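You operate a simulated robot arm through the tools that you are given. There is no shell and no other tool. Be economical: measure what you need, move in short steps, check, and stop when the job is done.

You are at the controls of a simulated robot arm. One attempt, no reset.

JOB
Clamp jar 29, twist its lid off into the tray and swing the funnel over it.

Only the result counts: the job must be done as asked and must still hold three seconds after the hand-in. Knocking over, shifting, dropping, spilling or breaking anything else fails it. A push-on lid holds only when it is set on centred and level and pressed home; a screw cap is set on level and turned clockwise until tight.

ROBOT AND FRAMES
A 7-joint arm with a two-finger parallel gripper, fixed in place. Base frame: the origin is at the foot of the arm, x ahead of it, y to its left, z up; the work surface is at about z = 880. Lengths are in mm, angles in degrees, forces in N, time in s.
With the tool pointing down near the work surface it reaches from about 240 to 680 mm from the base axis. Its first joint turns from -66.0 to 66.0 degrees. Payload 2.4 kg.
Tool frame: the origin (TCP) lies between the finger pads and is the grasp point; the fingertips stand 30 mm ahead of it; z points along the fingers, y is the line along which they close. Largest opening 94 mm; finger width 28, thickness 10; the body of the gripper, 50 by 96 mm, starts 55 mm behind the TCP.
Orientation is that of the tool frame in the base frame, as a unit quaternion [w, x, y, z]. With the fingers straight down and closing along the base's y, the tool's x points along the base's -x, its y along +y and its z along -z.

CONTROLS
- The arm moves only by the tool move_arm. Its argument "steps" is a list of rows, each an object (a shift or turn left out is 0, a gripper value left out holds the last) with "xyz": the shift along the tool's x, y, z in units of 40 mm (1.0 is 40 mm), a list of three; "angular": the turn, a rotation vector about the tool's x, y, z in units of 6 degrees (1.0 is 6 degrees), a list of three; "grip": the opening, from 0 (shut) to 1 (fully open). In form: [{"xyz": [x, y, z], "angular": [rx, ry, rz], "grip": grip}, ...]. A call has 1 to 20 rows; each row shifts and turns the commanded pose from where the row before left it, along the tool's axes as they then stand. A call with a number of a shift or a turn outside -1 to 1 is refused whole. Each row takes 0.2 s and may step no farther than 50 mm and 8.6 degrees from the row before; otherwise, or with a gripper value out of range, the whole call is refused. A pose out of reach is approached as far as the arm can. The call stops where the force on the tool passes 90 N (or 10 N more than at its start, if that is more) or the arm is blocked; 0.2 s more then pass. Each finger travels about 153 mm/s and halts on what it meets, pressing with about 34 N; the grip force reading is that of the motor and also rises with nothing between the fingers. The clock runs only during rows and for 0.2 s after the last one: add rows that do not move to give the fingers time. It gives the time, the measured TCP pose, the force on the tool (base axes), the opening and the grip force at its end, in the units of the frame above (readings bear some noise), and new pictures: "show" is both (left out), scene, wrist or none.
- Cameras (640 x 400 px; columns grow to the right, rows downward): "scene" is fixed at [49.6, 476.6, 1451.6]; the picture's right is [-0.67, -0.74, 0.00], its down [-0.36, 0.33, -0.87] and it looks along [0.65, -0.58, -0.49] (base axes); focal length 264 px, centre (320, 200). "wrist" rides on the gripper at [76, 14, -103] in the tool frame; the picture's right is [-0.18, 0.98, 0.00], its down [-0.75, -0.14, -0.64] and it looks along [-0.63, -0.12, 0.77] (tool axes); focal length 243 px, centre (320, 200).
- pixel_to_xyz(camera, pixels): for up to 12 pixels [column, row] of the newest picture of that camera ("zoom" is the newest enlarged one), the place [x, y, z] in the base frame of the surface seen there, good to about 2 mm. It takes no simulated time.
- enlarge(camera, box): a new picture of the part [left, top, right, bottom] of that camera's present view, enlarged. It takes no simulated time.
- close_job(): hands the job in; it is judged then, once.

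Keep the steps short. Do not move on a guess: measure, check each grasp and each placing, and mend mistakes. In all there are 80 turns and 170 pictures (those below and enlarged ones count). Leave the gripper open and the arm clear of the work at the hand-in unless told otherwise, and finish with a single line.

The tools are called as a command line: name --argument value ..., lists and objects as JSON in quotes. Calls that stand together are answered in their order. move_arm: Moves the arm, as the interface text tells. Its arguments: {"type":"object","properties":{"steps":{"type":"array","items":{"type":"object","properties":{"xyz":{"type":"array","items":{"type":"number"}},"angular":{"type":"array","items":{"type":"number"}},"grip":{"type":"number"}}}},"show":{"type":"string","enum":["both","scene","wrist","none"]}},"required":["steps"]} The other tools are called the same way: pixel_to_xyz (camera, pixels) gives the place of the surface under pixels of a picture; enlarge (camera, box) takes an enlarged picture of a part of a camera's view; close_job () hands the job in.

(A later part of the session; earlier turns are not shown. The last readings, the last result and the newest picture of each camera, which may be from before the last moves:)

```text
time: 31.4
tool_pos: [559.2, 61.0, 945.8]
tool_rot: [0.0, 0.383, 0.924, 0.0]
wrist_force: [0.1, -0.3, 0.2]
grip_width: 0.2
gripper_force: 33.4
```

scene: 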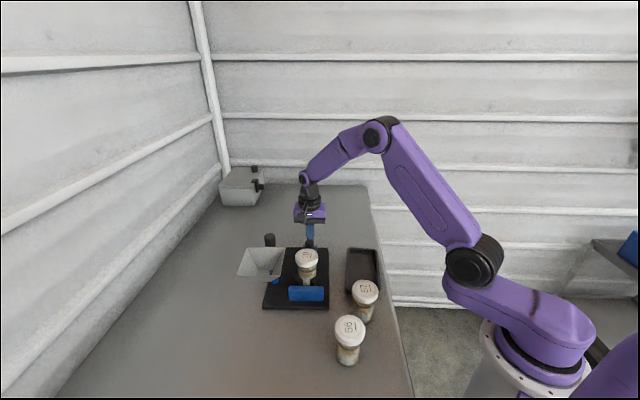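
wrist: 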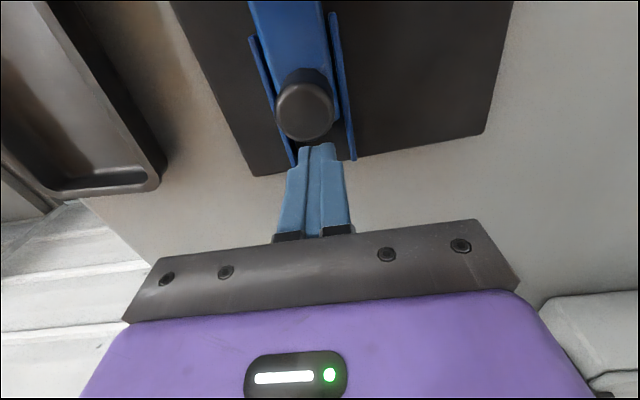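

The slider follows freely. I'll keep pushing and watch for a rise in force as the jaw meets the jar.

move_arm --steps '[{"xyz": [0.1, -0.003, 0]}, {"xyz": [0.1, -0.003, 0]}, {"xyz": [0.1, -0.003, 0]}, {"xyz": [0.1, -0.003, 0]}, {}]'

enlarge --camera "scene" --box '[260, 200, 360, 310]'

```text
time: 32.6
tool_pos: [548.2, 68.8, 947.6]
tool_rot: [0.001, 0.383, 0.924, 0.0]
wrist_force: [4.7, -12.6, 7.2]
grip_width: 0.0
gripper_force: 33.1
```

scene: 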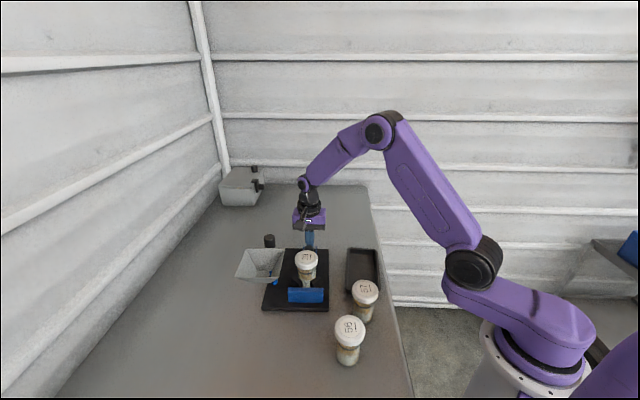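
wrist: 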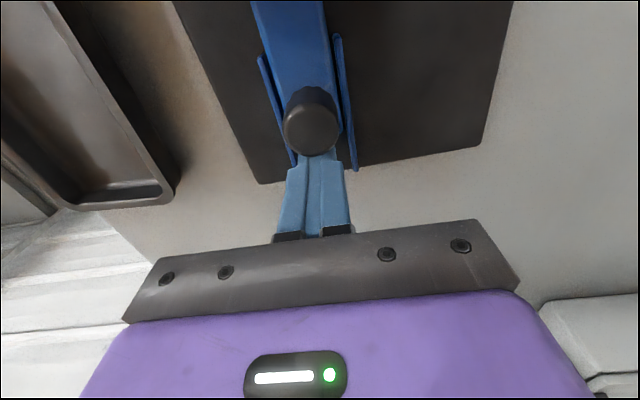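

```text
3.64 times, centred on (310, 255) of scene
```

zoom: 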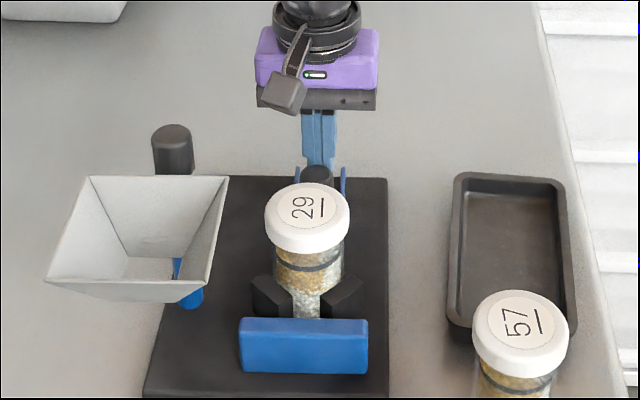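

There's about 13 N now, and the plate seems to have slid slightly in the scene zoom. I'll stop pushing and measure the plate and jar before doing anything else.

pixel_to_xyz --camera "zoom" --pixels '[[244, 322], [362, 322], [244, 368], [366, 368], [386, 182], [268, 290], [348, 288], [172, 140], [170, 128], [46, 278], [210, 284], [306, 210]]'

move_arm --steps '[{"xyz": [-0.15, 0, 0]}, {"xyz": [-0.15, 0, 0]}, {}]'

```text
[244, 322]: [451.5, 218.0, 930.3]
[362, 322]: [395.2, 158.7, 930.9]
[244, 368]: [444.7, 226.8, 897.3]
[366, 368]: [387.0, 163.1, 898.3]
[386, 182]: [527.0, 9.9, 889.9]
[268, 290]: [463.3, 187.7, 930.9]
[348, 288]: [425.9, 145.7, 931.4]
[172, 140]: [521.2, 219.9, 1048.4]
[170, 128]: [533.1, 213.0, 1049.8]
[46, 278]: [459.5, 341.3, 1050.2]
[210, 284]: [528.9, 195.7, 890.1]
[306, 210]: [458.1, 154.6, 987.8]
```

```text
time: 33.4
tool_pos: [555.2, 61.9, 946.7]
tool_rot: [0.0, 0.382, 0.924, 0.0]
wrist_force: [-0.4, -0.2, 0.6]
grip_width: 0.0
gripper_force: 32.9
```

scene: 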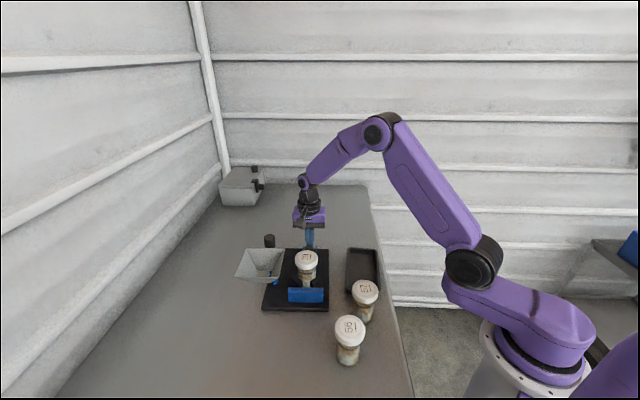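
wrist: 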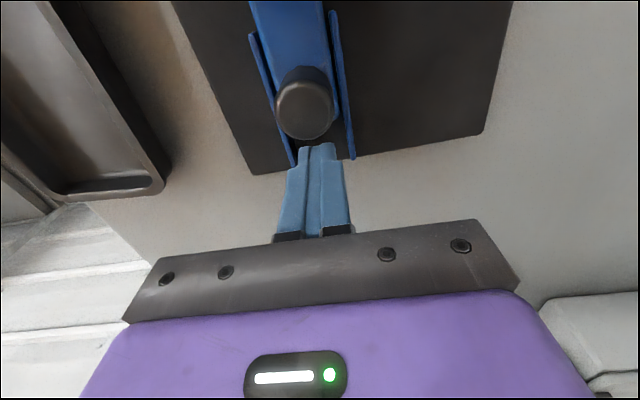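

I backed off 12 mm. I'll measure the knob, rails and jaw now to see whether the slider stays against the jar.

pixel_to_xyz --camera "wrist" --pixels '[[303, 106], [282, 110], [328, 108], [305, 130], [301, 74], [294, 160], [352, 152], [250, 40], [332, 15], [283, 20], [255, 170]]'

enlarge --camera "scene" --box '[270, 225, 350, 310]'

```text
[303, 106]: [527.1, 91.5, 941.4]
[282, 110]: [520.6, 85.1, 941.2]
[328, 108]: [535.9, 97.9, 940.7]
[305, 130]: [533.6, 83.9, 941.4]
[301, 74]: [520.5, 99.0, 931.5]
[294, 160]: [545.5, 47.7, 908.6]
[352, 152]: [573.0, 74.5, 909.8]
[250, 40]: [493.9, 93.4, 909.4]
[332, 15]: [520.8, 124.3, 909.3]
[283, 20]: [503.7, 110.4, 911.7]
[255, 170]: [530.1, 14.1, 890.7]
```

```text
4.71 times, centred on (310, 268) of scene
```

zoom: 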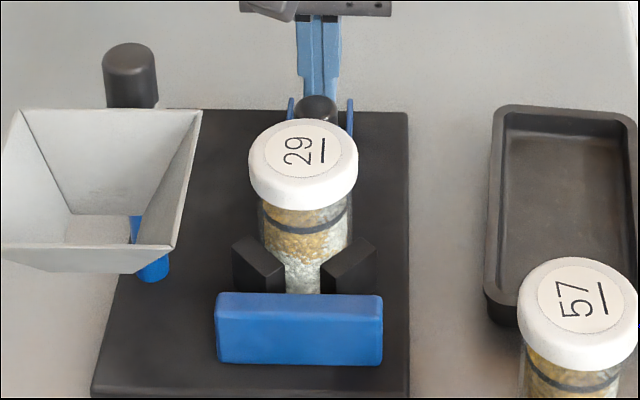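

The slider rests against the jar: the knob is now at (528,91), and the jaw face is about 26 mm from the jar centre. The plate crept about 8 mm, and I'll correct that later. Now I'll rise and move above the lid while opening the gripper.

move_arm --steps '[{"xyz": [0, 0, -0.5]}, {"xyz": [0, 0, -1]}, {"xyz": [0, 0, -1]}, {"xyz": [0, 0, -1]}, {"xyz": [0, 0, -0.5], "grip": 0.85}, {"xyz": [0.8, 0, 0]}, {"xyz": [0.8, 0, 0]}, {"xyz": [0.8, 0, 0]}, {"xyz": [0.8, 0, 0]}, {}]'

```text
time: 35.6
tool_pos: [465.4, 153.4, 1106.0]
tool_rot: [-0.001, 0.383, 0.924, 0.0]
wrist_force: [-0.2, 0.1, 1.2]
grip_width: 80.1
gripper_force: 0.1
```

scene: 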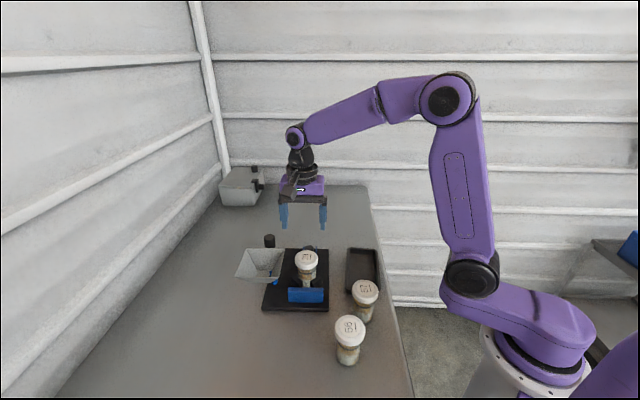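
wrist: 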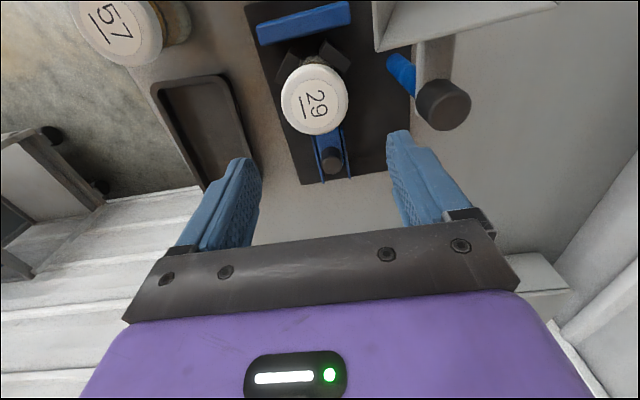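

This gives a good view. I'll measure the lid, jaw, post, funnel and plate corner.

enlarge --camera "wrist" --box '[230, 0, 480, 190]'

pixel_to_xyz --camera "wrist" --pixels '[[283, 100], [346, 100], [314, 68], [315, 131], [315, 100], [332, 157], [302, 182], [442, 95], [374, 48], [322, 178], [350, 165], [245, 5]]'

```text
2.11 times, centred on (355, 95) of wrist
```

zoom: 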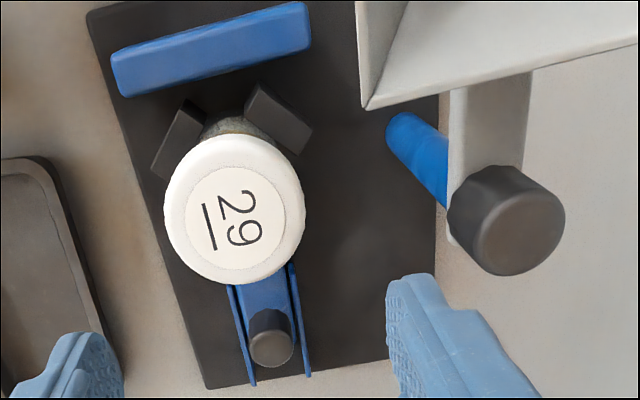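

```text
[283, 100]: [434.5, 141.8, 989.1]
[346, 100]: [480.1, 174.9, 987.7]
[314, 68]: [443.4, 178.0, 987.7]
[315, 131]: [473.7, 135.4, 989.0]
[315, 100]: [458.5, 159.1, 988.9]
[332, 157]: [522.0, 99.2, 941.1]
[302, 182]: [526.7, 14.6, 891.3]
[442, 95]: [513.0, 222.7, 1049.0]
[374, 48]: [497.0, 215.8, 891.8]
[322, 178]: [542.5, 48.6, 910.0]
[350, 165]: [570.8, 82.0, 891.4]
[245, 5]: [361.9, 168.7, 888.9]
```

The lid centre is at (458,157.3), top 988. I'll centre the tool and rotate +90° in the air to gain unscrewing range, checking that the wrist can follow.

move_arm --steps '[{"xyz": [0.2, -0.06, 0]}, {"angular": [0, 0, 1]}, {"angular": [0, 0, 1]}, {"angular": [0, 0, 1]}, {"angular": [0, 0, 1]}, {"angular": [0, 0, 1]}, {"angular": [0, 0, 1]}, {"angular": [0, 0, 1]}, {"angular": [0, 0, 1]}, {"angular": [0, 0, 1]}, {"angular": [0, 0, 1]}, {"angular": [0, 0, 1]}, {"angular": [0, 0, 1]}, {"angular": [0, 0, 1]}, {"angular": [0, 0, 1]}, {"angular": [0, 0, 1]}, {}, {}]' --show "wrist"

```text
time: 39.4
tool_pos: [456.9, 156.2, 1107.6]
tool_rot: [0.001, 0.924, 0.382, 0.0]
wrist_force: [-0.6, -0.1, 0.5]
grip_width: 79.7
gripper_force: 0.0
```

wrist: 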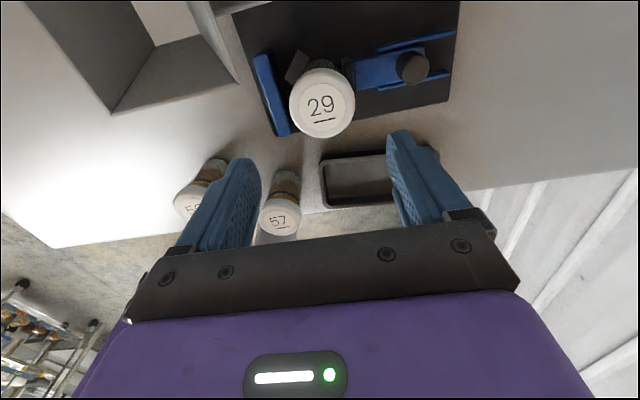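

The wrist followed to yaw 135°. I'll cross-check the lid centre from this side.

pixel_to_xyz --camera "wrist" --pixels '[[292, 104], [353, 102], [322, 74], [323, 135]]'

```text
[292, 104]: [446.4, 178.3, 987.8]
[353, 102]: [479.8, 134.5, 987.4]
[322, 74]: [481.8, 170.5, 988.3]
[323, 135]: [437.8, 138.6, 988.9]
```

The averaged centre is (459.7,156.4). I'll descend to z≈981, staying above the post and funnel tops with the camera, and then close on the lid.

move_arm --steps '[{"xyz": [0.044, 0.044, 0.7]}, {"xyz": [0, 0, 0.8]}, {"xyz": [0, 0, 0.7]}, {"xyz": [0, 0, 0.5]}, {"xyz": [0, 0, 0.45]}, {}]'

enlarge --camera "scene" --box '[240, 170, 370, 310]'

```text
time: 40.8
tool_pos: [458.4, 156.2, 981.5]
tool_rot: [0.0, 0.924, 0.382, 0.0]
wrist_force: [0.1, 0.2, 0.5]
grip_width: 79.8
gripper_force: 0.1
```

scene: 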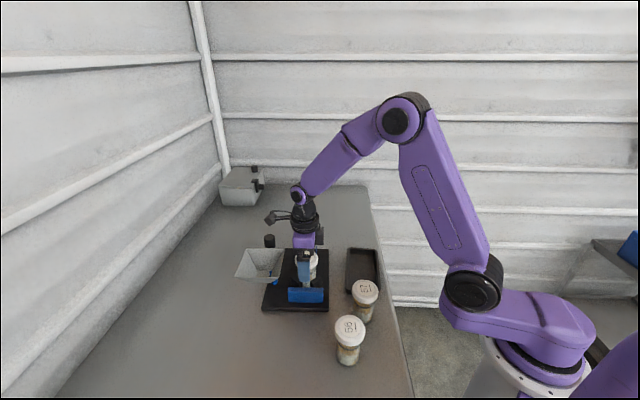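
wrist: 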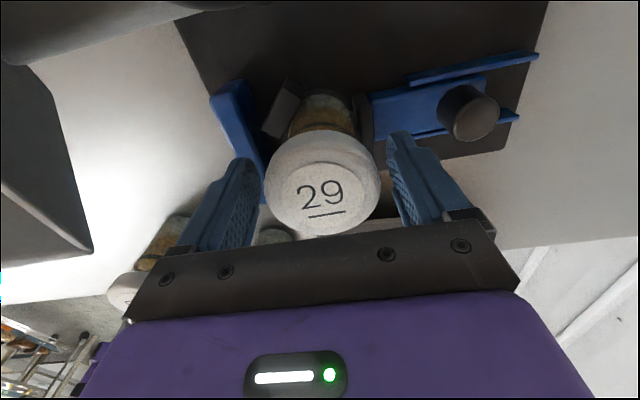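

```text
2.86 times, centred on (305, 240) of scene
```

zoom: 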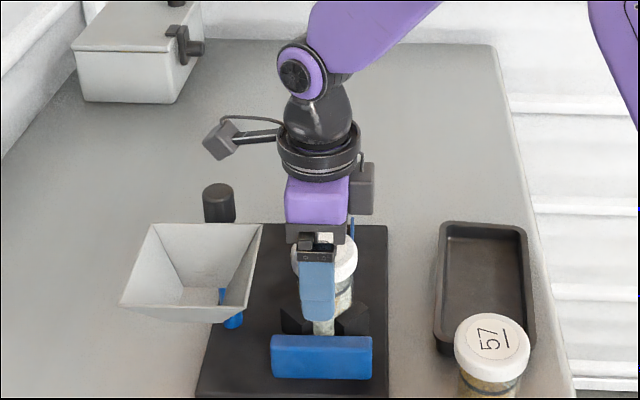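

It's clear and centred. I'll close on the lid.

move_arm --steps '[{"grip": 0.6}, {"grip": 0.4}, {"grip": 0.3}, {"grip": 0.3}]' --show "wrist"

```text
time: 41.8
tool_pos: [458.6, 155.9, 982.4]
tool_rot: [0.0, 0.924, 0.382, 0.001]
wrist_force: [4.2, -4.6, -0.4]
grip_width: 59.3
gripper_force: 34.3
```

wrist: 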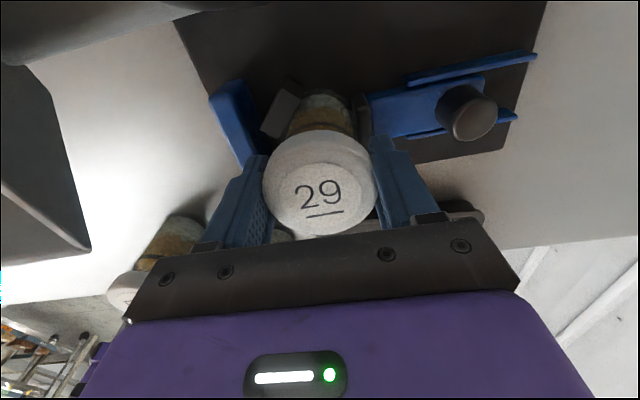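

Gripped at 59.3 mm. I'll twist 30° counterclockwise, which is negative about tool z, and check.

move_arm --steps '[{"xyz": [0, 0.02, 0], "angular": [0, 0, -0.5]}, {"angular": [0, 0, -0.8]}, {"angular": [0, 0, -0.9]}, {"angular": [0, 0, -0.9]}, {"angular": [0, 0, -0.9]}, {"angular": [0, 0, -1]}, {}]'

enlarge --camera "scene" --box '[240, 170, 370, 310]'

```text
time: 43.4
tool_pos: [460.2, 156.5, 979.8]
tool_rot: [-0.001, 0.792, 0.61, -0.001]
wrist_force: [-9.9, -0.7, 5.2]
grip_width: 59.0
gripper_force: 33.6
```

scene: 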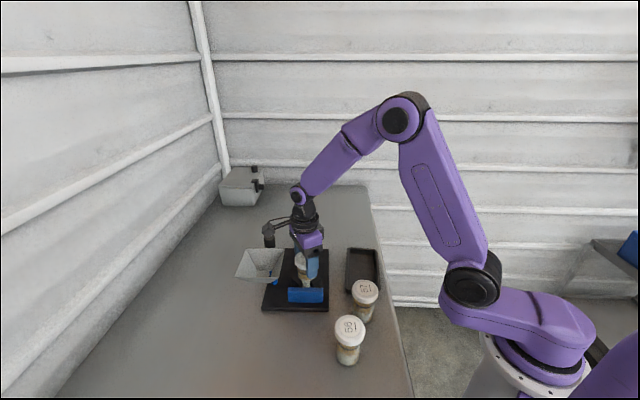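
wrist: 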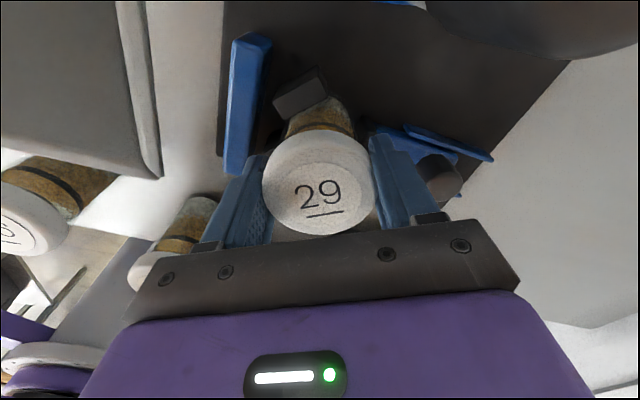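

```text
2.86 times, centred on (305, 240) of scene
```

zoom: 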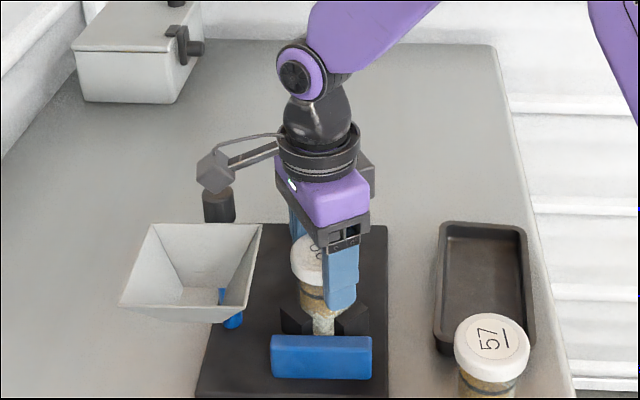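

The lid turns with the gripper, as the label stays fixed in the wrist view, and the plate didn't rotate. I'll ease about 1 mm toward -x and continue another 66°.

move_arm --steps '[{"xyz": [-0.005, -0.025, -0.01], "angular": [0, 0, -1]}, {"xyz": [0, 0, -0.005], "angular": [0, 0, -1]}, {"xyz": [0, 0, -0.005], "angular": [0, 0, -1]}, {"xyz": [0, 0, -0.005], "angular": [0, 0, -1]}, {"xyz": [0, 0, -0.005], "angular": [0, 0, -1]}, {"xyz": [0, 0, -0.005], "angular": [0, 0, -1]}, {"xyz": [0, 0, -0.005], "angular": [0, 0, -1]}, {"xyz": [0, 0, -0.005], "angular": [0, 0, -1]}, {"xyz": [0, 0, -0.005], "angular": [0, 0, -1]}, {"xyz": [0, 0, -0.005], "angular": [0, 0, -1]}, {"xyz": [0, 0, -0.005], "angular": [0, 0, -1]}, {}]'

enlarge --camera "scene" --box '[240, 170, 370, 310]'

```text
time: 46.0
tool_pos: [459.5, 156.0, 982.9]
tool_rot: [-0.001, 0.333, 0.943, -0.001]
wrist_force: [-6.9, 1.5, -9.8]
grip_width: 58.8
gripper_force: 34.2
```

scene: 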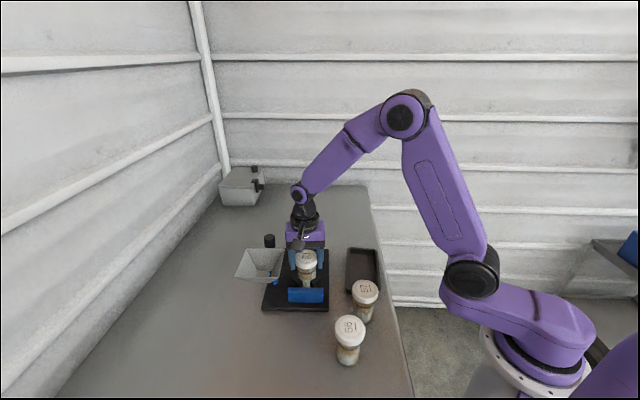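
wrist: 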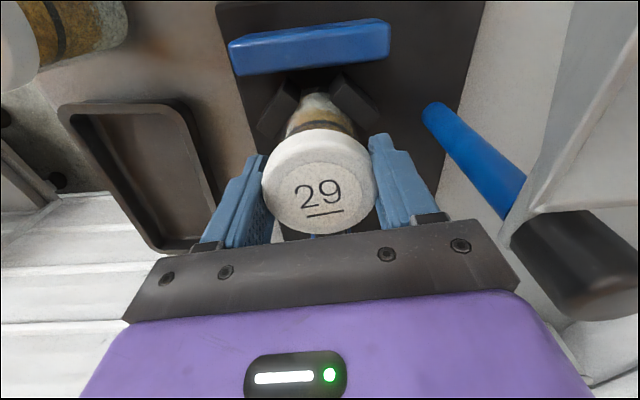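

```text
2.86 times, centred on (305, 240) of scene
```

zoom: 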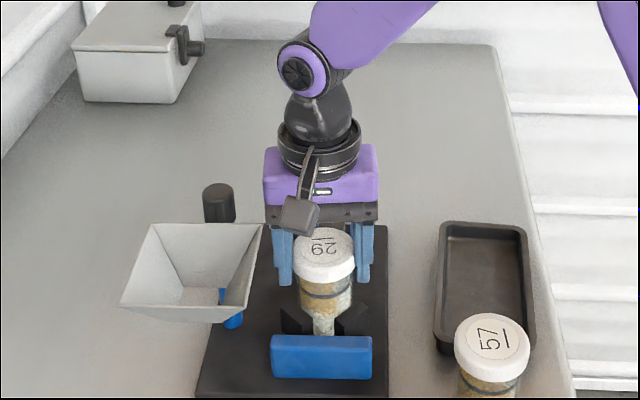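

I've turned 96° in total. The lid still pulls down about 10 N, so it's still threaded. I'll continue another 102° without raising.

move_arm --steps '[{"angular": [0, 0, -1]}, {"angular": [0, 0, -1]}, {"angular": [0, 0, -1]}, {"angular": [0, 0, -1]}, {"angular": [0, 0, -1]}, {"angular": [0, 0, -1]}, {"angular": [0, 0, -1]}, {"angular": [0, 0, -1]}, {"angular": [0, 0, -1]}, {"angular": [0, 0, -1]}, {"angular": [0, 0, -1]}, {"angular": [0, 0, -1]}, {"angular": [0, 0, -1]}, {"angular": [0, 0, -1]}, {"angular": [0, 0, -1]}, {"angular": [0, 0, -1]}, {"angular": [0, 0, -1]}, {}]'

enlarge --camera "scene" --box '[240, 170, 370, 310]'

```text
time: 49.8
tool_pos: [458.5, 154.9, 982.9]
tool_rot: [0.0, -0.523, 0.852, 0.0]
wrist_force: [-0.4, 0.0, -0.5]
grip_width: 59.0
gripper_force: 34.3
```

scene: 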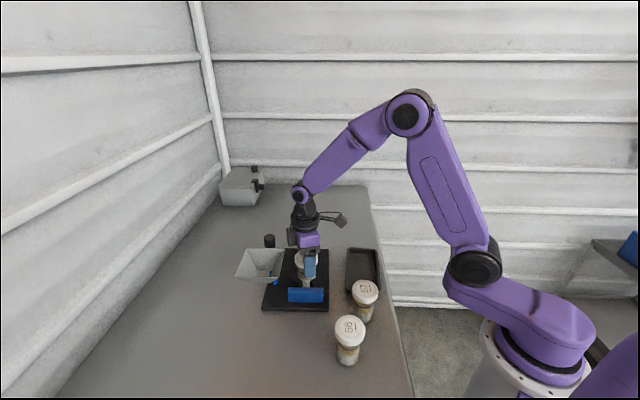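
wrist: 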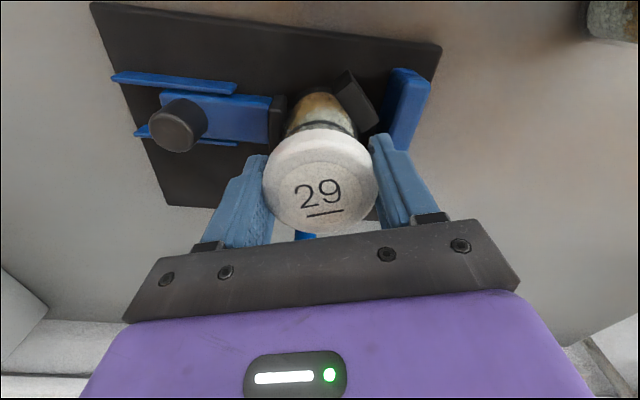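

```text
2.86 times, centred on (305, 240) of scene
```

zoom: 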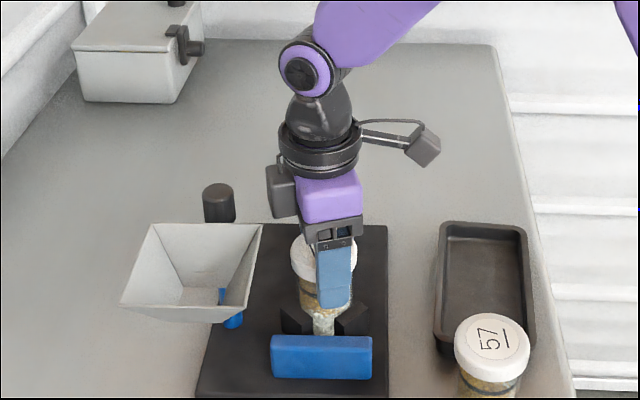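

Forces dropped to zero after 198°, so the lid may be free. I'll lift 4 mm as a test and watch for the jar's weight or thread pull.

move_arm --steps '[{"xyz": [0, 0, -0.05]}, {"xyz": [0, 0, -0.05]}, {}]' --show "scene"

enlarge --camera "scene" --box '[270, 225, 340, 310]'

```text
time: 50.6
tool_pos: [460.5, 154.9, 988.0]
tool_rot: [0.001, -0.522, 0.853, 0.0]
wrist_force: [0.2, -0.5, -0.7]
grip_width: 59.1
gripper_force: 34.0
```

scene: 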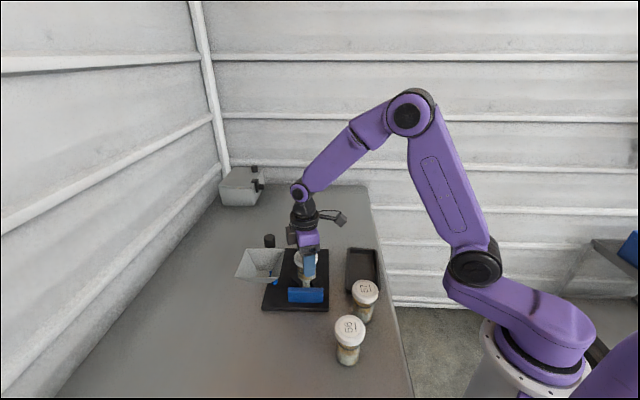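

```text
4.71 times, centred on (305, 268) of scene
```

zoom: 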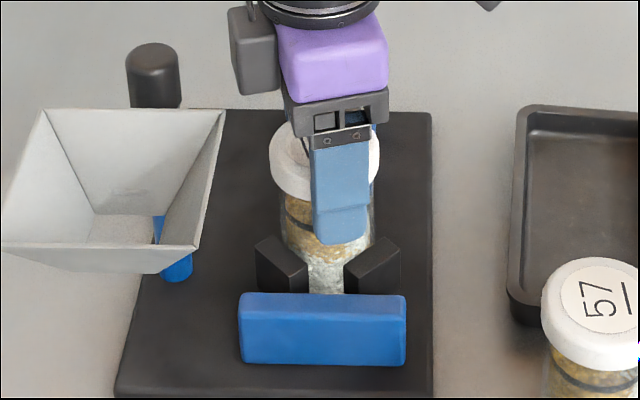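

There's no thread pull and no jar weight (-0.7 N), so the lid is free. I'll lift 50 mm slowly and look.

move_arm --steps '[{"xyz": [0, 0, -0.15]}, {"xyz": [0, 0, -0.3]}, {"xyz": [0, 0, -0.4]}, {"xyz": [0, 0, -0.4]}, {}]'

enlarge --camera "scene" --box '[260, 200, 350, 310]'

```text
time: 51.8
tool_pos: [460.6, 156.0, 1037.2]
tool_rot: [0.0, -0.522, 0.853, 0.0]
wrist_force: [-0.1, 0.6, -0.1]
grip_width: 59.0
gripper_force: 34.2
```

scene: 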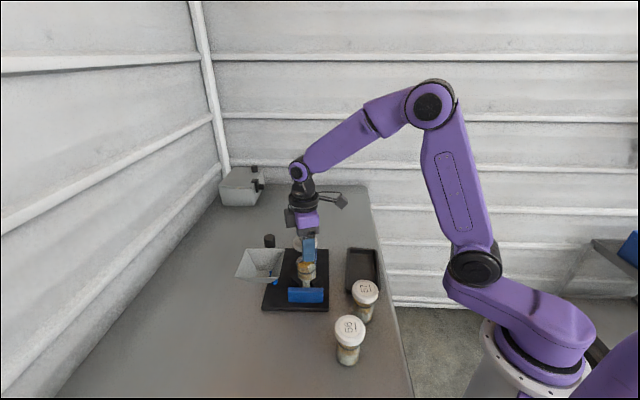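
wrist: 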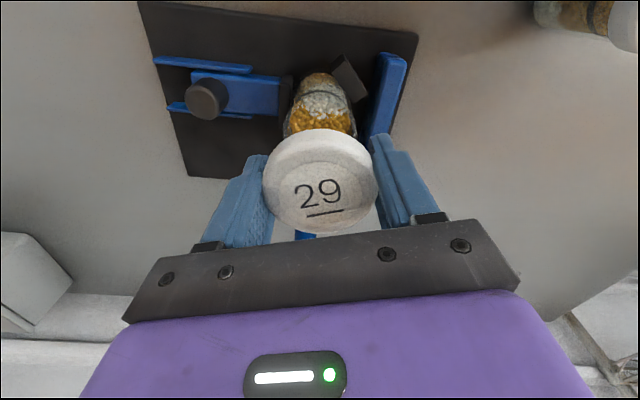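

```text
3.64 times, centred on (305, 255) of scene
```

zoom: 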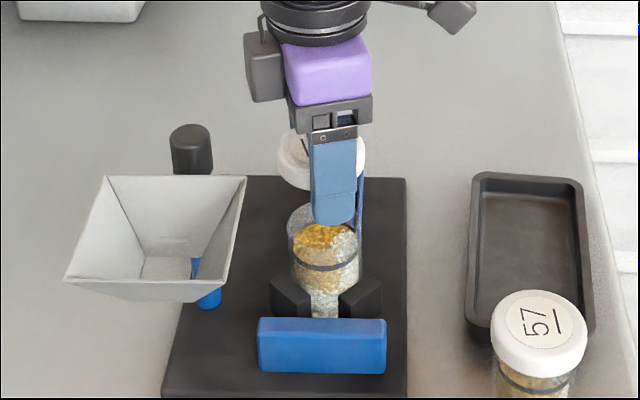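

The lid is off and the open jar stands clamped. I'll carry the lid to above the tray at about (400,-4) and align the fingers with the tray's long side.

move_arm --steps '[{"xyz": [0.4, -0.045, 0]}, {"xyz": [0.8, -0.09, 0]}, {"xyz": [0.8, -0.09, 0]}, {"xyz": [0.8, -0.09, 0]}, {"xyz": [0.8, -0.09, 0]}, {"xyz": [0.63, -0.08, 0]}, {"angular": [0, 0, 0.9]}, {"angular": [0, 0, 0.9]}, {"angular": [0, 0, 0.9]}, {"angular": [0, 0, 0.97]}, {}]'

enlarge --camera "scene" --box '[260, 200, 420, 340]'

```text
time: 54.2
tool_pos: [399.8, -3.8, 1038.0]
tool_rot: [-0.001, -0.35, 0.937, 0.001]
wrist_force: [-0.6, 0.3, -0.8]
grip_width: 59.0
gripper_force: 33.9
```

scene: 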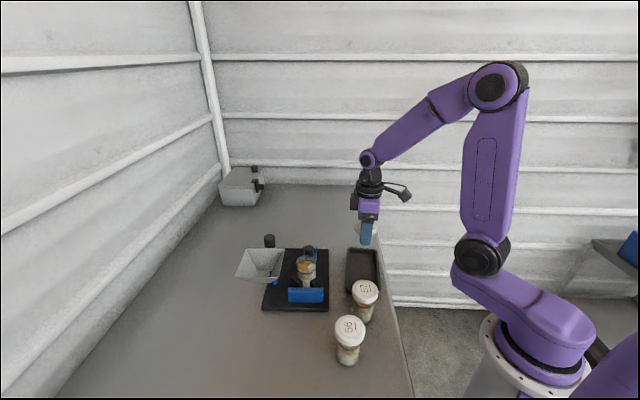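
wrist: 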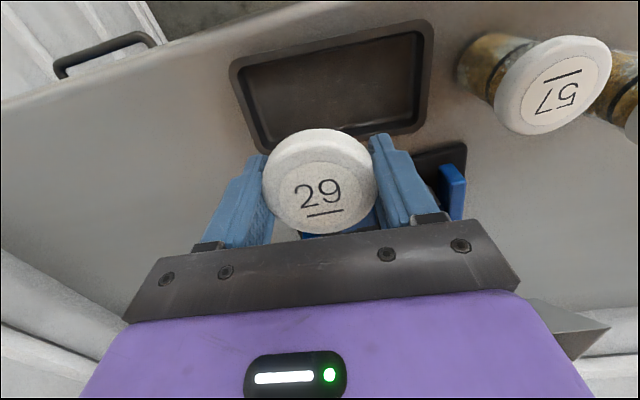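

```text
2.86 times, centred on (340, 270) of scene
```

zoom: 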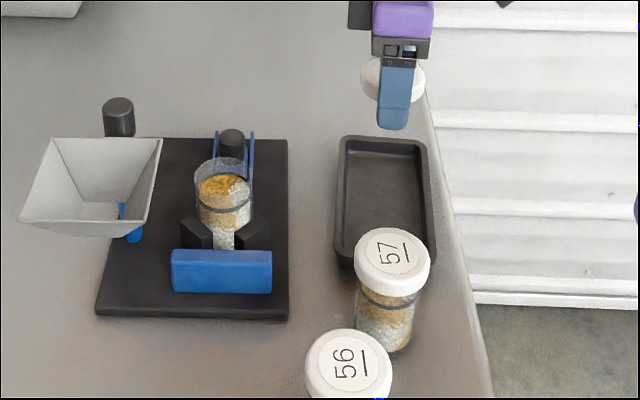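

Now I'll measure the tray rim corners from this view for centring and angle.

pixel_to_xyz --camera "wrist" --pixels '[[234, 66], [430, 24], [420, 128], [258, 148], [252, 78], [412, 38], [408, 118], [335, 80]]'

```text
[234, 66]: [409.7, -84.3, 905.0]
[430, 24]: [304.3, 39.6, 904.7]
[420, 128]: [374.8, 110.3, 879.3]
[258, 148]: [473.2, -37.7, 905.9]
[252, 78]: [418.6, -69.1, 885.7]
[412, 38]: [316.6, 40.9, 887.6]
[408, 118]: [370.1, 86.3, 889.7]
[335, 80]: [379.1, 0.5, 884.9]
```

Tray centre is about (391,6) and the long axis at 130°, so I'm aligned. I'll lower until the tips are about 5 mm over the tray floor.

move_arm --steps '[{"xyz": [0, 0, 0.6]}, {"xyz": [0, 0, 0.7]}, {"xyz": [0, 0, 0.6]}, {"xyz": [0, 0, 0.5]}, {"xyz": [0, 0, 0.35]}, {"xyz": [0, 0, 0.15]}, {}]'

enlarge --camera "scene" --box '[320, 220, 420, 330]'

```text
time: 55.8
tool_pos: [400.8, -5.0, 921.2]
tool_rot: [0.0, -0.35, 0.937, 0.0]
wrist_force: [-0.4, -0.4, -0.4]
grip_width: 58.9
gripper_force: 33.7
```

scene: 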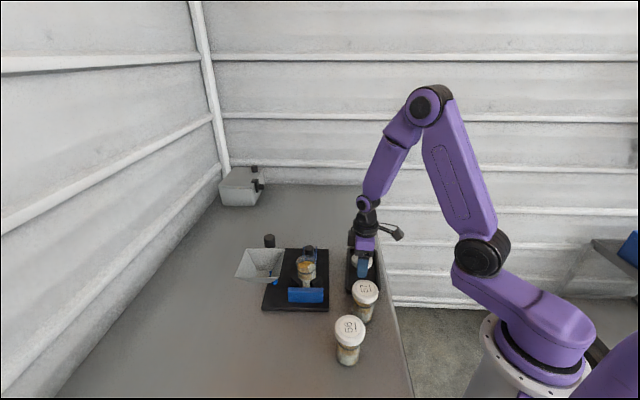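
wrist: 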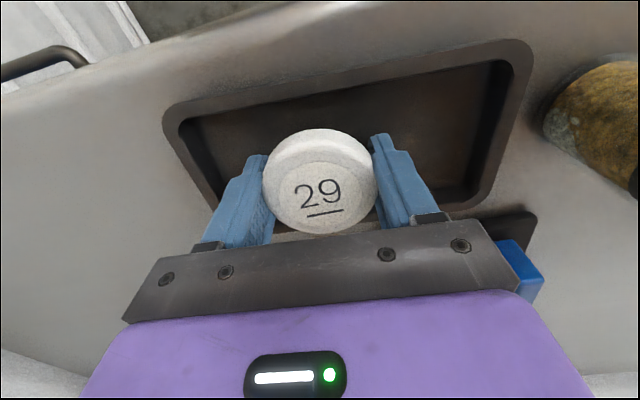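

```text
3.64 times, centred on (370, 275) of scene
```

zoom: 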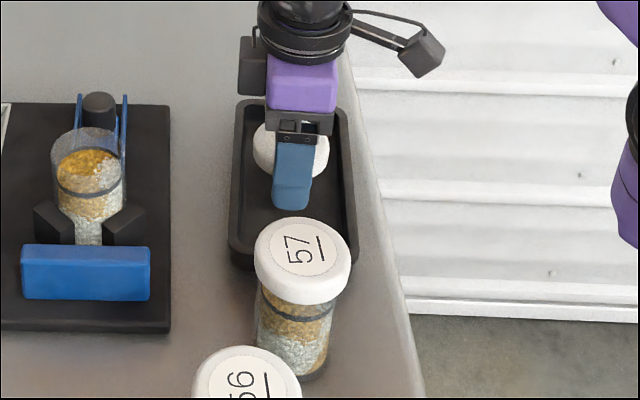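

Everything is inside the tray. I'll go down 3 mm more and open slowly, so the lid slides down between the fingers.

move_arm --steps '[{"xyz": [0, 0, 0.075]}, {}, {"grip": 0.61}, {"grip": 0.625}, {"grip": 0.635}, {"grip": 0.65}, {"grip": 0.68}, {}]' --show "wrist"

```text
time: 57.6
tool_pos: [400.5, -4.4, 917.4]
tool_rot: [0.0, -0.35, 0.937, 0.0]
wrist_force: [-0.4, 0.7, -0.3]
grip_width: 63.8
gripper_force: 0.0
```

wrist: 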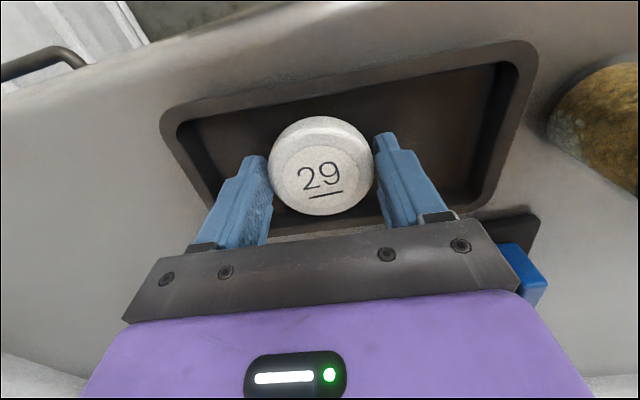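

The lid has settled lower between the fingers. I'll open a little more, rise straight up and check it lies flat.

move_arm --steps '[{"grip": 0.74}, {}, {"xyz": [0, 0, -0.3]}, {"xyz": [0, 0, -0.7]}, {"xyz": [0, 0, -0.9]}, {"xyz": [0, 0, -0.9]}, {"xyz": [0, 0, -0.9]}, {"xyz": [0, 0, -0.9]}, {}]'

enlarge --camera "scene" --box '[220, 210, 400, 350]'

```text
time: 59.6
tool_pos: [400.3, -4.6, 1103.9]
tool_rot: [0.0, -0.35, 0.937, 0.0]
wrist_force: [-0.1, 1.0, -0.4]
grip_width: 69.4
gripper_force: 0.0
```

scene: 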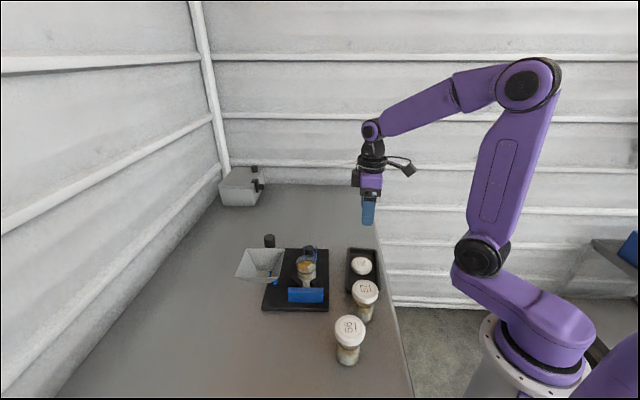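
wrist: 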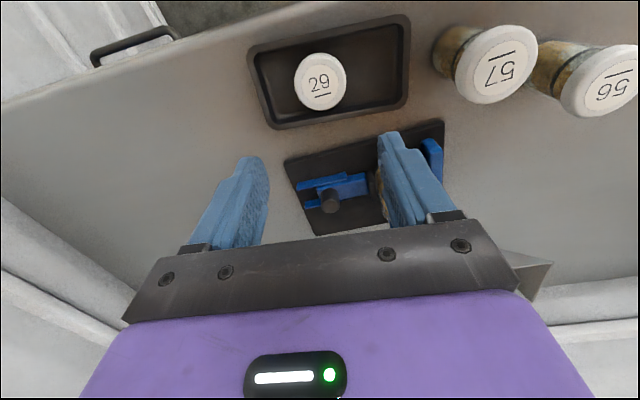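

```text
2.86 times, centred on (310, 280) of scene
```

zoom: 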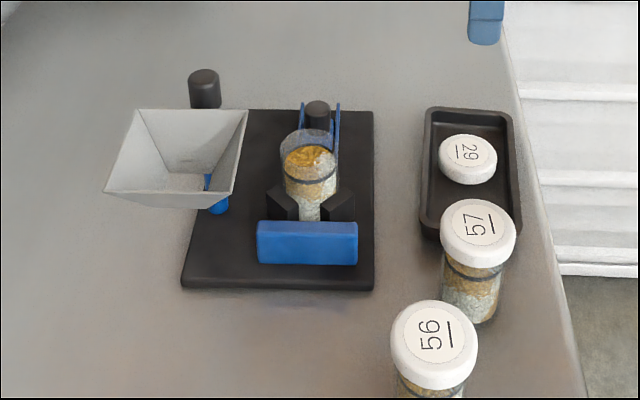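

The lid lies flat in the tray. I'll measure the funnel corners, the post and the jar rim for the swing.

pixel_to_xyz --camera "zoom" --pixels '[[105, 191], [137, 111], [246, 111], [231, 194], [203, 76], [205, 95], [125, 207], [210, 209], [170, 205], [284, 146], [309, 131], [334, 148]]'

pixel_to_xyz --camera "zoom" --pixels '[[190, 78], [218, 78], [318, 106], [310, 160], [218, 208], [238, 165], [205, 165], [170, 180], [150, 140], [185, 140], [262, 226], [353, 226]]'

```text
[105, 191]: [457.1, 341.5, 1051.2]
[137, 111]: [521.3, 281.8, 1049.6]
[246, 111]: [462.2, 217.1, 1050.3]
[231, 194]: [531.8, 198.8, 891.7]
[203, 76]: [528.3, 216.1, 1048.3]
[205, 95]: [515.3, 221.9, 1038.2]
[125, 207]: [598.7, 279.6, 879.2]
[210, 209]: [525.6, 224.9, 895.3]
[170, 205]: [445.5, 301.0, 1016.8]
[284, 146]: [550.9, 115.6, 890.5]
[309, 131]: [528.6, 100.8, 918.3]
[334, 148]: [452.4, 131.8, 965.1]
```

```text
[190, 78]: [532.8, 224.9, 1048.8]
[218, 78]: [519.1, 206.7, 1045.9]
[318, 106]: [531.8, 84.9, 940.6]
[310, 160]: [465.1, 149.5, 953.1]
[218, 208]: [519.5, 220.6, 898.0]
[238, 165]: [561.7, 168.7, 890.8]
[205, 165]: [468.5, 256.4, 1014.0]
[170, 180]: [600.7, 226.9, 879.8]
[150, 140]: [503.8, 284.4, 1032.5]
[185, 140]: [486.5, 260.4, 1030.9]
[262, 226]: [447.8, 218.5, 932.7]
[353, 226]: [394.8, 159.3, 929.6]
```

The funnel centre is (459.6,279.3) and the pivot about (525.5,216.5), radius 90; the jar is also 90 mm from the pivot. It needs about 86° counterclockwise. I'll go high to behind the funnel at (503,323) with the fingers closed.

move_arm --steps '[{"xyz": [0, 0, -0.9], "grip": 0}, {"xyz": [-0.813, 0.501, 0]}, {"xyz": [-0.813, 0.501, 0]}, {"xyz": [-0.813, 0.501, 0]}, {"xyz": [-0.813, 0.501, 0]}, {"xyz": [-0.813, 0.501, 0]}, {"xyz": [-0.813, 0.501, 0]}, {"xyz": [-0.813, 0.501, 0]}, {"xyz": [-0.813, 0.501, 0]}, {"xyz": [-0.813, 0.501, 0]}, {}]' --show "none"

move_arm --steps '[{"angular": [0, 0, 0.94]}, {"angular": [0, 0, 0.94]}, {"angular": [0, 0, 0.94]}, {"angular": [0, 0, 0.94]}, {"angular": [0, 0, 0.94]}, {"angular": [0, 0, 0.94]}, {"angular": [0, 0, 0.94]}, {"angular": [0, 0, 0.94]}, {"angular": [0, 0, 0.94]}, {"angular": [0, 0, 0.94]}, {"angular": [0, 0, 0.94]}, {"angular": [0, 0, 0.94]}, {"angular": [0, 0, 0.94]}, {"angular": [0, 0, 0.94]}, {"angular": [0, 0, 0.94]}, {}, {}]'

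```text
time: 62.0
tool_pos: [503.3, 322.9, 1139.9]
tool_rot: [0.0, -0.35, 0.937, -0.001]
wrist_force: [1.2, -0.4, -0.3]
grip_width: 0.3
gripper_force: 33.5
```

```text
time: 65.6
tool_pos: [502.9, 323.3, 1137.8]
tool_rot: [0.0, 0.373, 0.928, 0.0]
wrist_force: [-0.1, -0.2, 0.5]
grip_width: 0.2
gripper_force: 32.9
```

scene: 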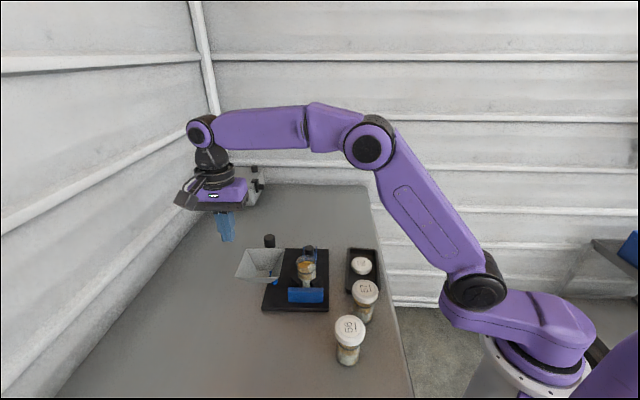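
wrist: 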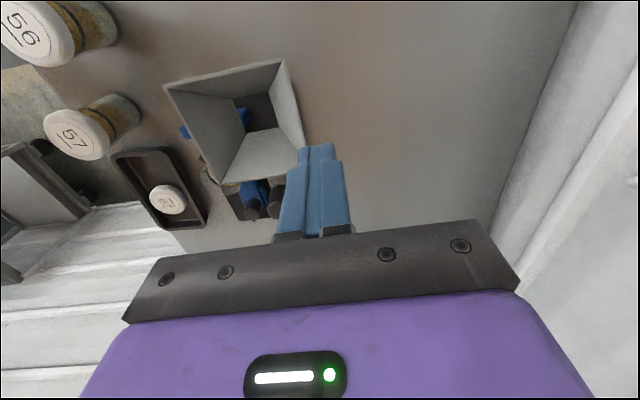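

The yaw is right. I'll verify the near funnel edge from this view before descending.

pixel_to_xyz --camera "wrist" --pixels '[[284, 62], [303, 148], [166, 88], [224, 184], [296, 110], [278, 203]]'

```text
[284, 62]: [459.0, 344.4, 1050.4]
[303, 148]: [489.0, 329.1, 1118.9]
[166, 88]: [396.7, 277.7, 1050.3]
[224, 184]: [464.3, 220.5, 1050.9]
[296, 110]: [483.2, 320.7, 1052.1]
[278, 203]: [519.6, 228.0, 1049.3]
```

There's a gap of about 6 mm to the rim. I'll descend so the tips sit at z≈1035, below the 1050 rim.

move_arm --steps '[{"xyz": [0, 0, 0.6]}, {"xyz": [0, 0, 0.6]}, {"xyz": [0, 0, 0.6]}, {}]' --show "wrist"

enlarge --camera "scene" --box '[170, 180, 350, 310]'

```text
time: 66.6
tool_pos: [503.8, 323.9, 1065.9]
tool_rot: [-0.001, 0.371, 0.929, 0.0]
wrist_force: [0.3, 0.8, -0.1]
grip_width: 0.0
gripper_force: 32.9
```

wrist: 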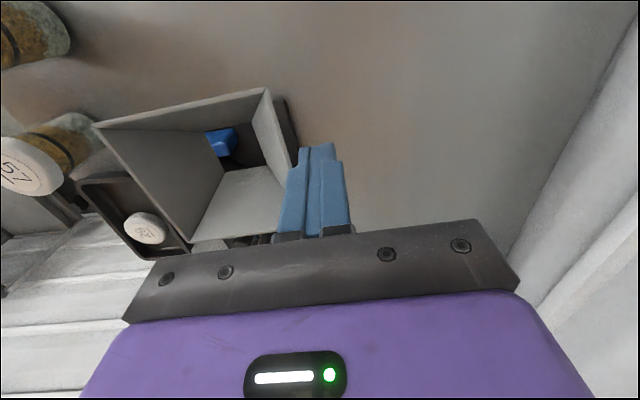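

```text
3.08 times, centred on (260, 245) of scene
```

zoom: 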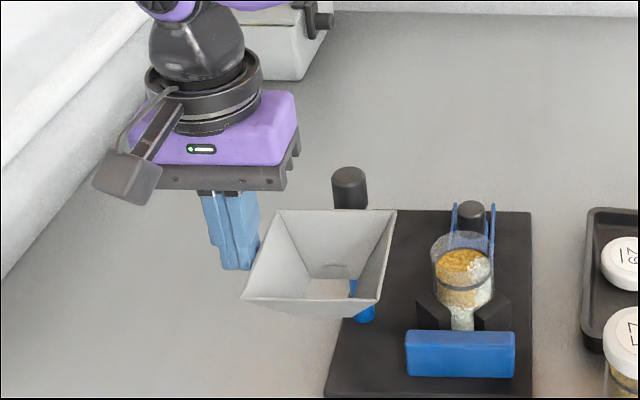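

I'm set just outside the rim. I'll close the gap, sweep 12° and check that the funnel swings without dragging the plate.

move_arm --steps '[{"xyz": [0, -0.1, 0]}, {"xyz": [0, -0.08, 0]}, {"xyz": [0.064, -0.12, 0], "angular": [0, 0, -0.5]}, {"xyz": [0.064, -0.12, 0], "angular": [0, 0, -0.5]}, {"xyz": [0.064, -0.12, 0], "angular": [0, 0, -0.5]}, {"xyz": [0.064, -0.12, 0], "angular": [0, 0, -0.5]}, {}]' --show "scene"

enlarge --camera "scene" --box '[170, 180, 350, 310]'

```text
time: 68.2
tool_pos: [477.8, 311.5, 1067.9]
tool_rot: [0.0, 0.272, 0.962, 0.0]
wrist_force: [-0.2, 1.0, 0.1]
grip_width: 0.0
gripper_force: 33.0
```

scene: 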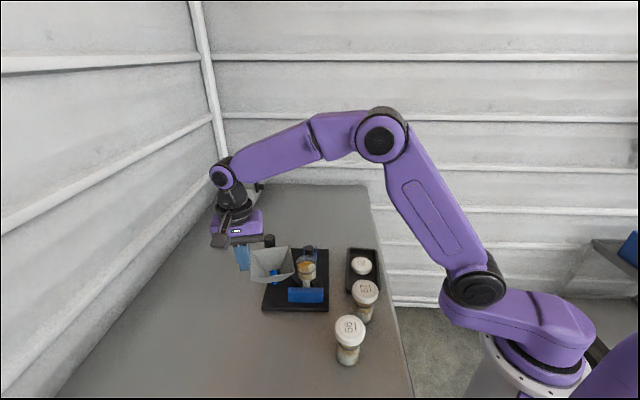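

```text
3.08 times, centred on (260, 245) of scene
```

zoom: 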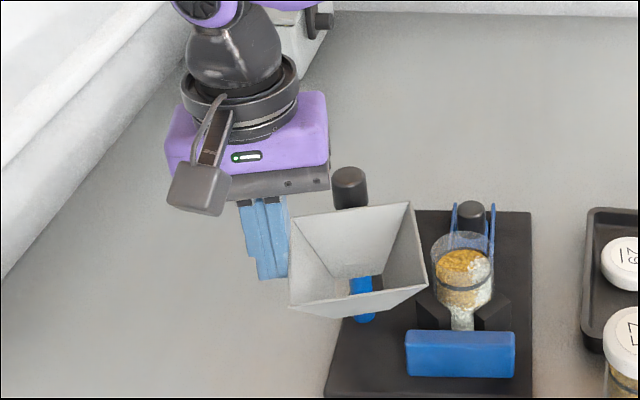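

It swings freely and the plate hasn't moved. I'll continue another 42° slowly.

move_arm --steps '[{"xyz": [0.064, -0.12, 0], "angular": [0, 0, -0.5]}, {"xyz": [0.064, -0.12, 0], "angular": [0, 0, -0.5]}, {"xyz": [0.064, -0.12, 0], "angular": [0, 0, -0.5]}, {"xyz": [0.064, -0.12, 0], "angular": [0, 0, -0.5]}, {"xyz": [0.064, -0.12, 0], "angular": [0, 0, -0.5]}, {"xyz": [0.064, -0.12, 0], "angular": [0, 0, -0.5]}, {"xyz": [0.064, -0.12, 0], "angular": [0, 0, -0.5]}, {"xyz": [0.064, -0.12, 0], "angular": [0, 0, -0.5]}, {"xyz": [0.064, -0.12, 0], "angular": [0, 0, -0.5]}, {"xyz": [0.064, -0.12, 0], "angular": [0, 0, -0.5]}, {"xyz": [0.064, -0.12, 0], "angular": [0, 0, -0.5]}, {"xyz": [0.064, -0.12, 0], "angular": [0, 0, -0.5]}, {"xyz": [0.064, -0.12, 0], "angular": [0, 0, -0.5]}, {"xyz": [0.064, -0.12, 0], "angular": [0, 0, -0.5]}, {}]'

enlarge --camera "scene" --box '[200, 180, 380, 310]'

```text
time: 71.4
tool_pos: [429.1, 253.3, 1066.2]
tool_rot: [0.0, -0.091, 0.996, 0.0]
wrist_force: [0.7, 0.4, 0.1]
grip_width: 0.1
gripper_force: 33.6
```

scene: 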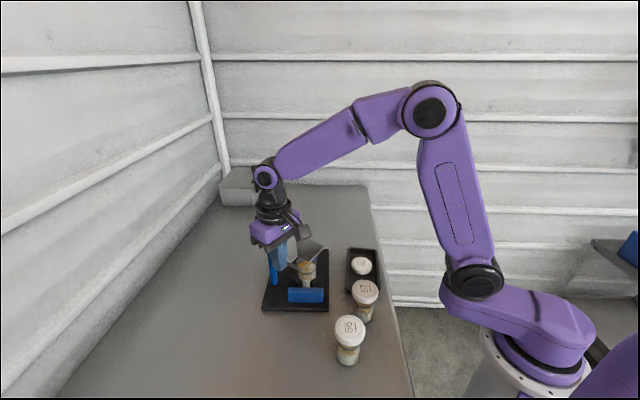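
wrist: 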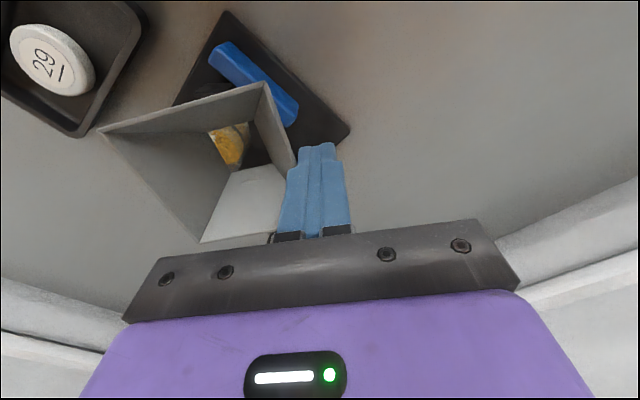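

```text
3.08 times, centred on (290, 245) of scene
```

zoom: 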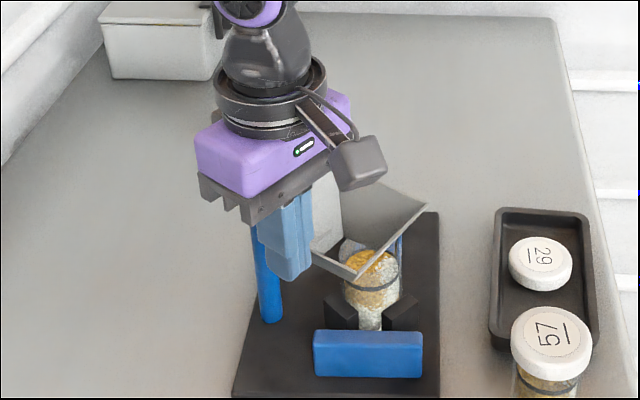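

It's going well. I'll measure the funnel corners to compute the remaining angle.

pixel_to_xyz --camera "wrist" --pixels '[[102, 129], [264, 85], [203, 240], [291, 160], [248, 122], [212, 142]]'

```text
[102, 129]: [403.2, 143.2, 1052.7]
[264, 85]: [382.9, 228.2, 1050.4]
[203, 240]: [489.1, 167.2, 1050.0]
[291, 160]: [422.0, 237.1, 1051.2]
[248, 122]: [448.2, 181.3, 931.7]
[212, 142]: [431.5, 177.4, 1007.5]
```

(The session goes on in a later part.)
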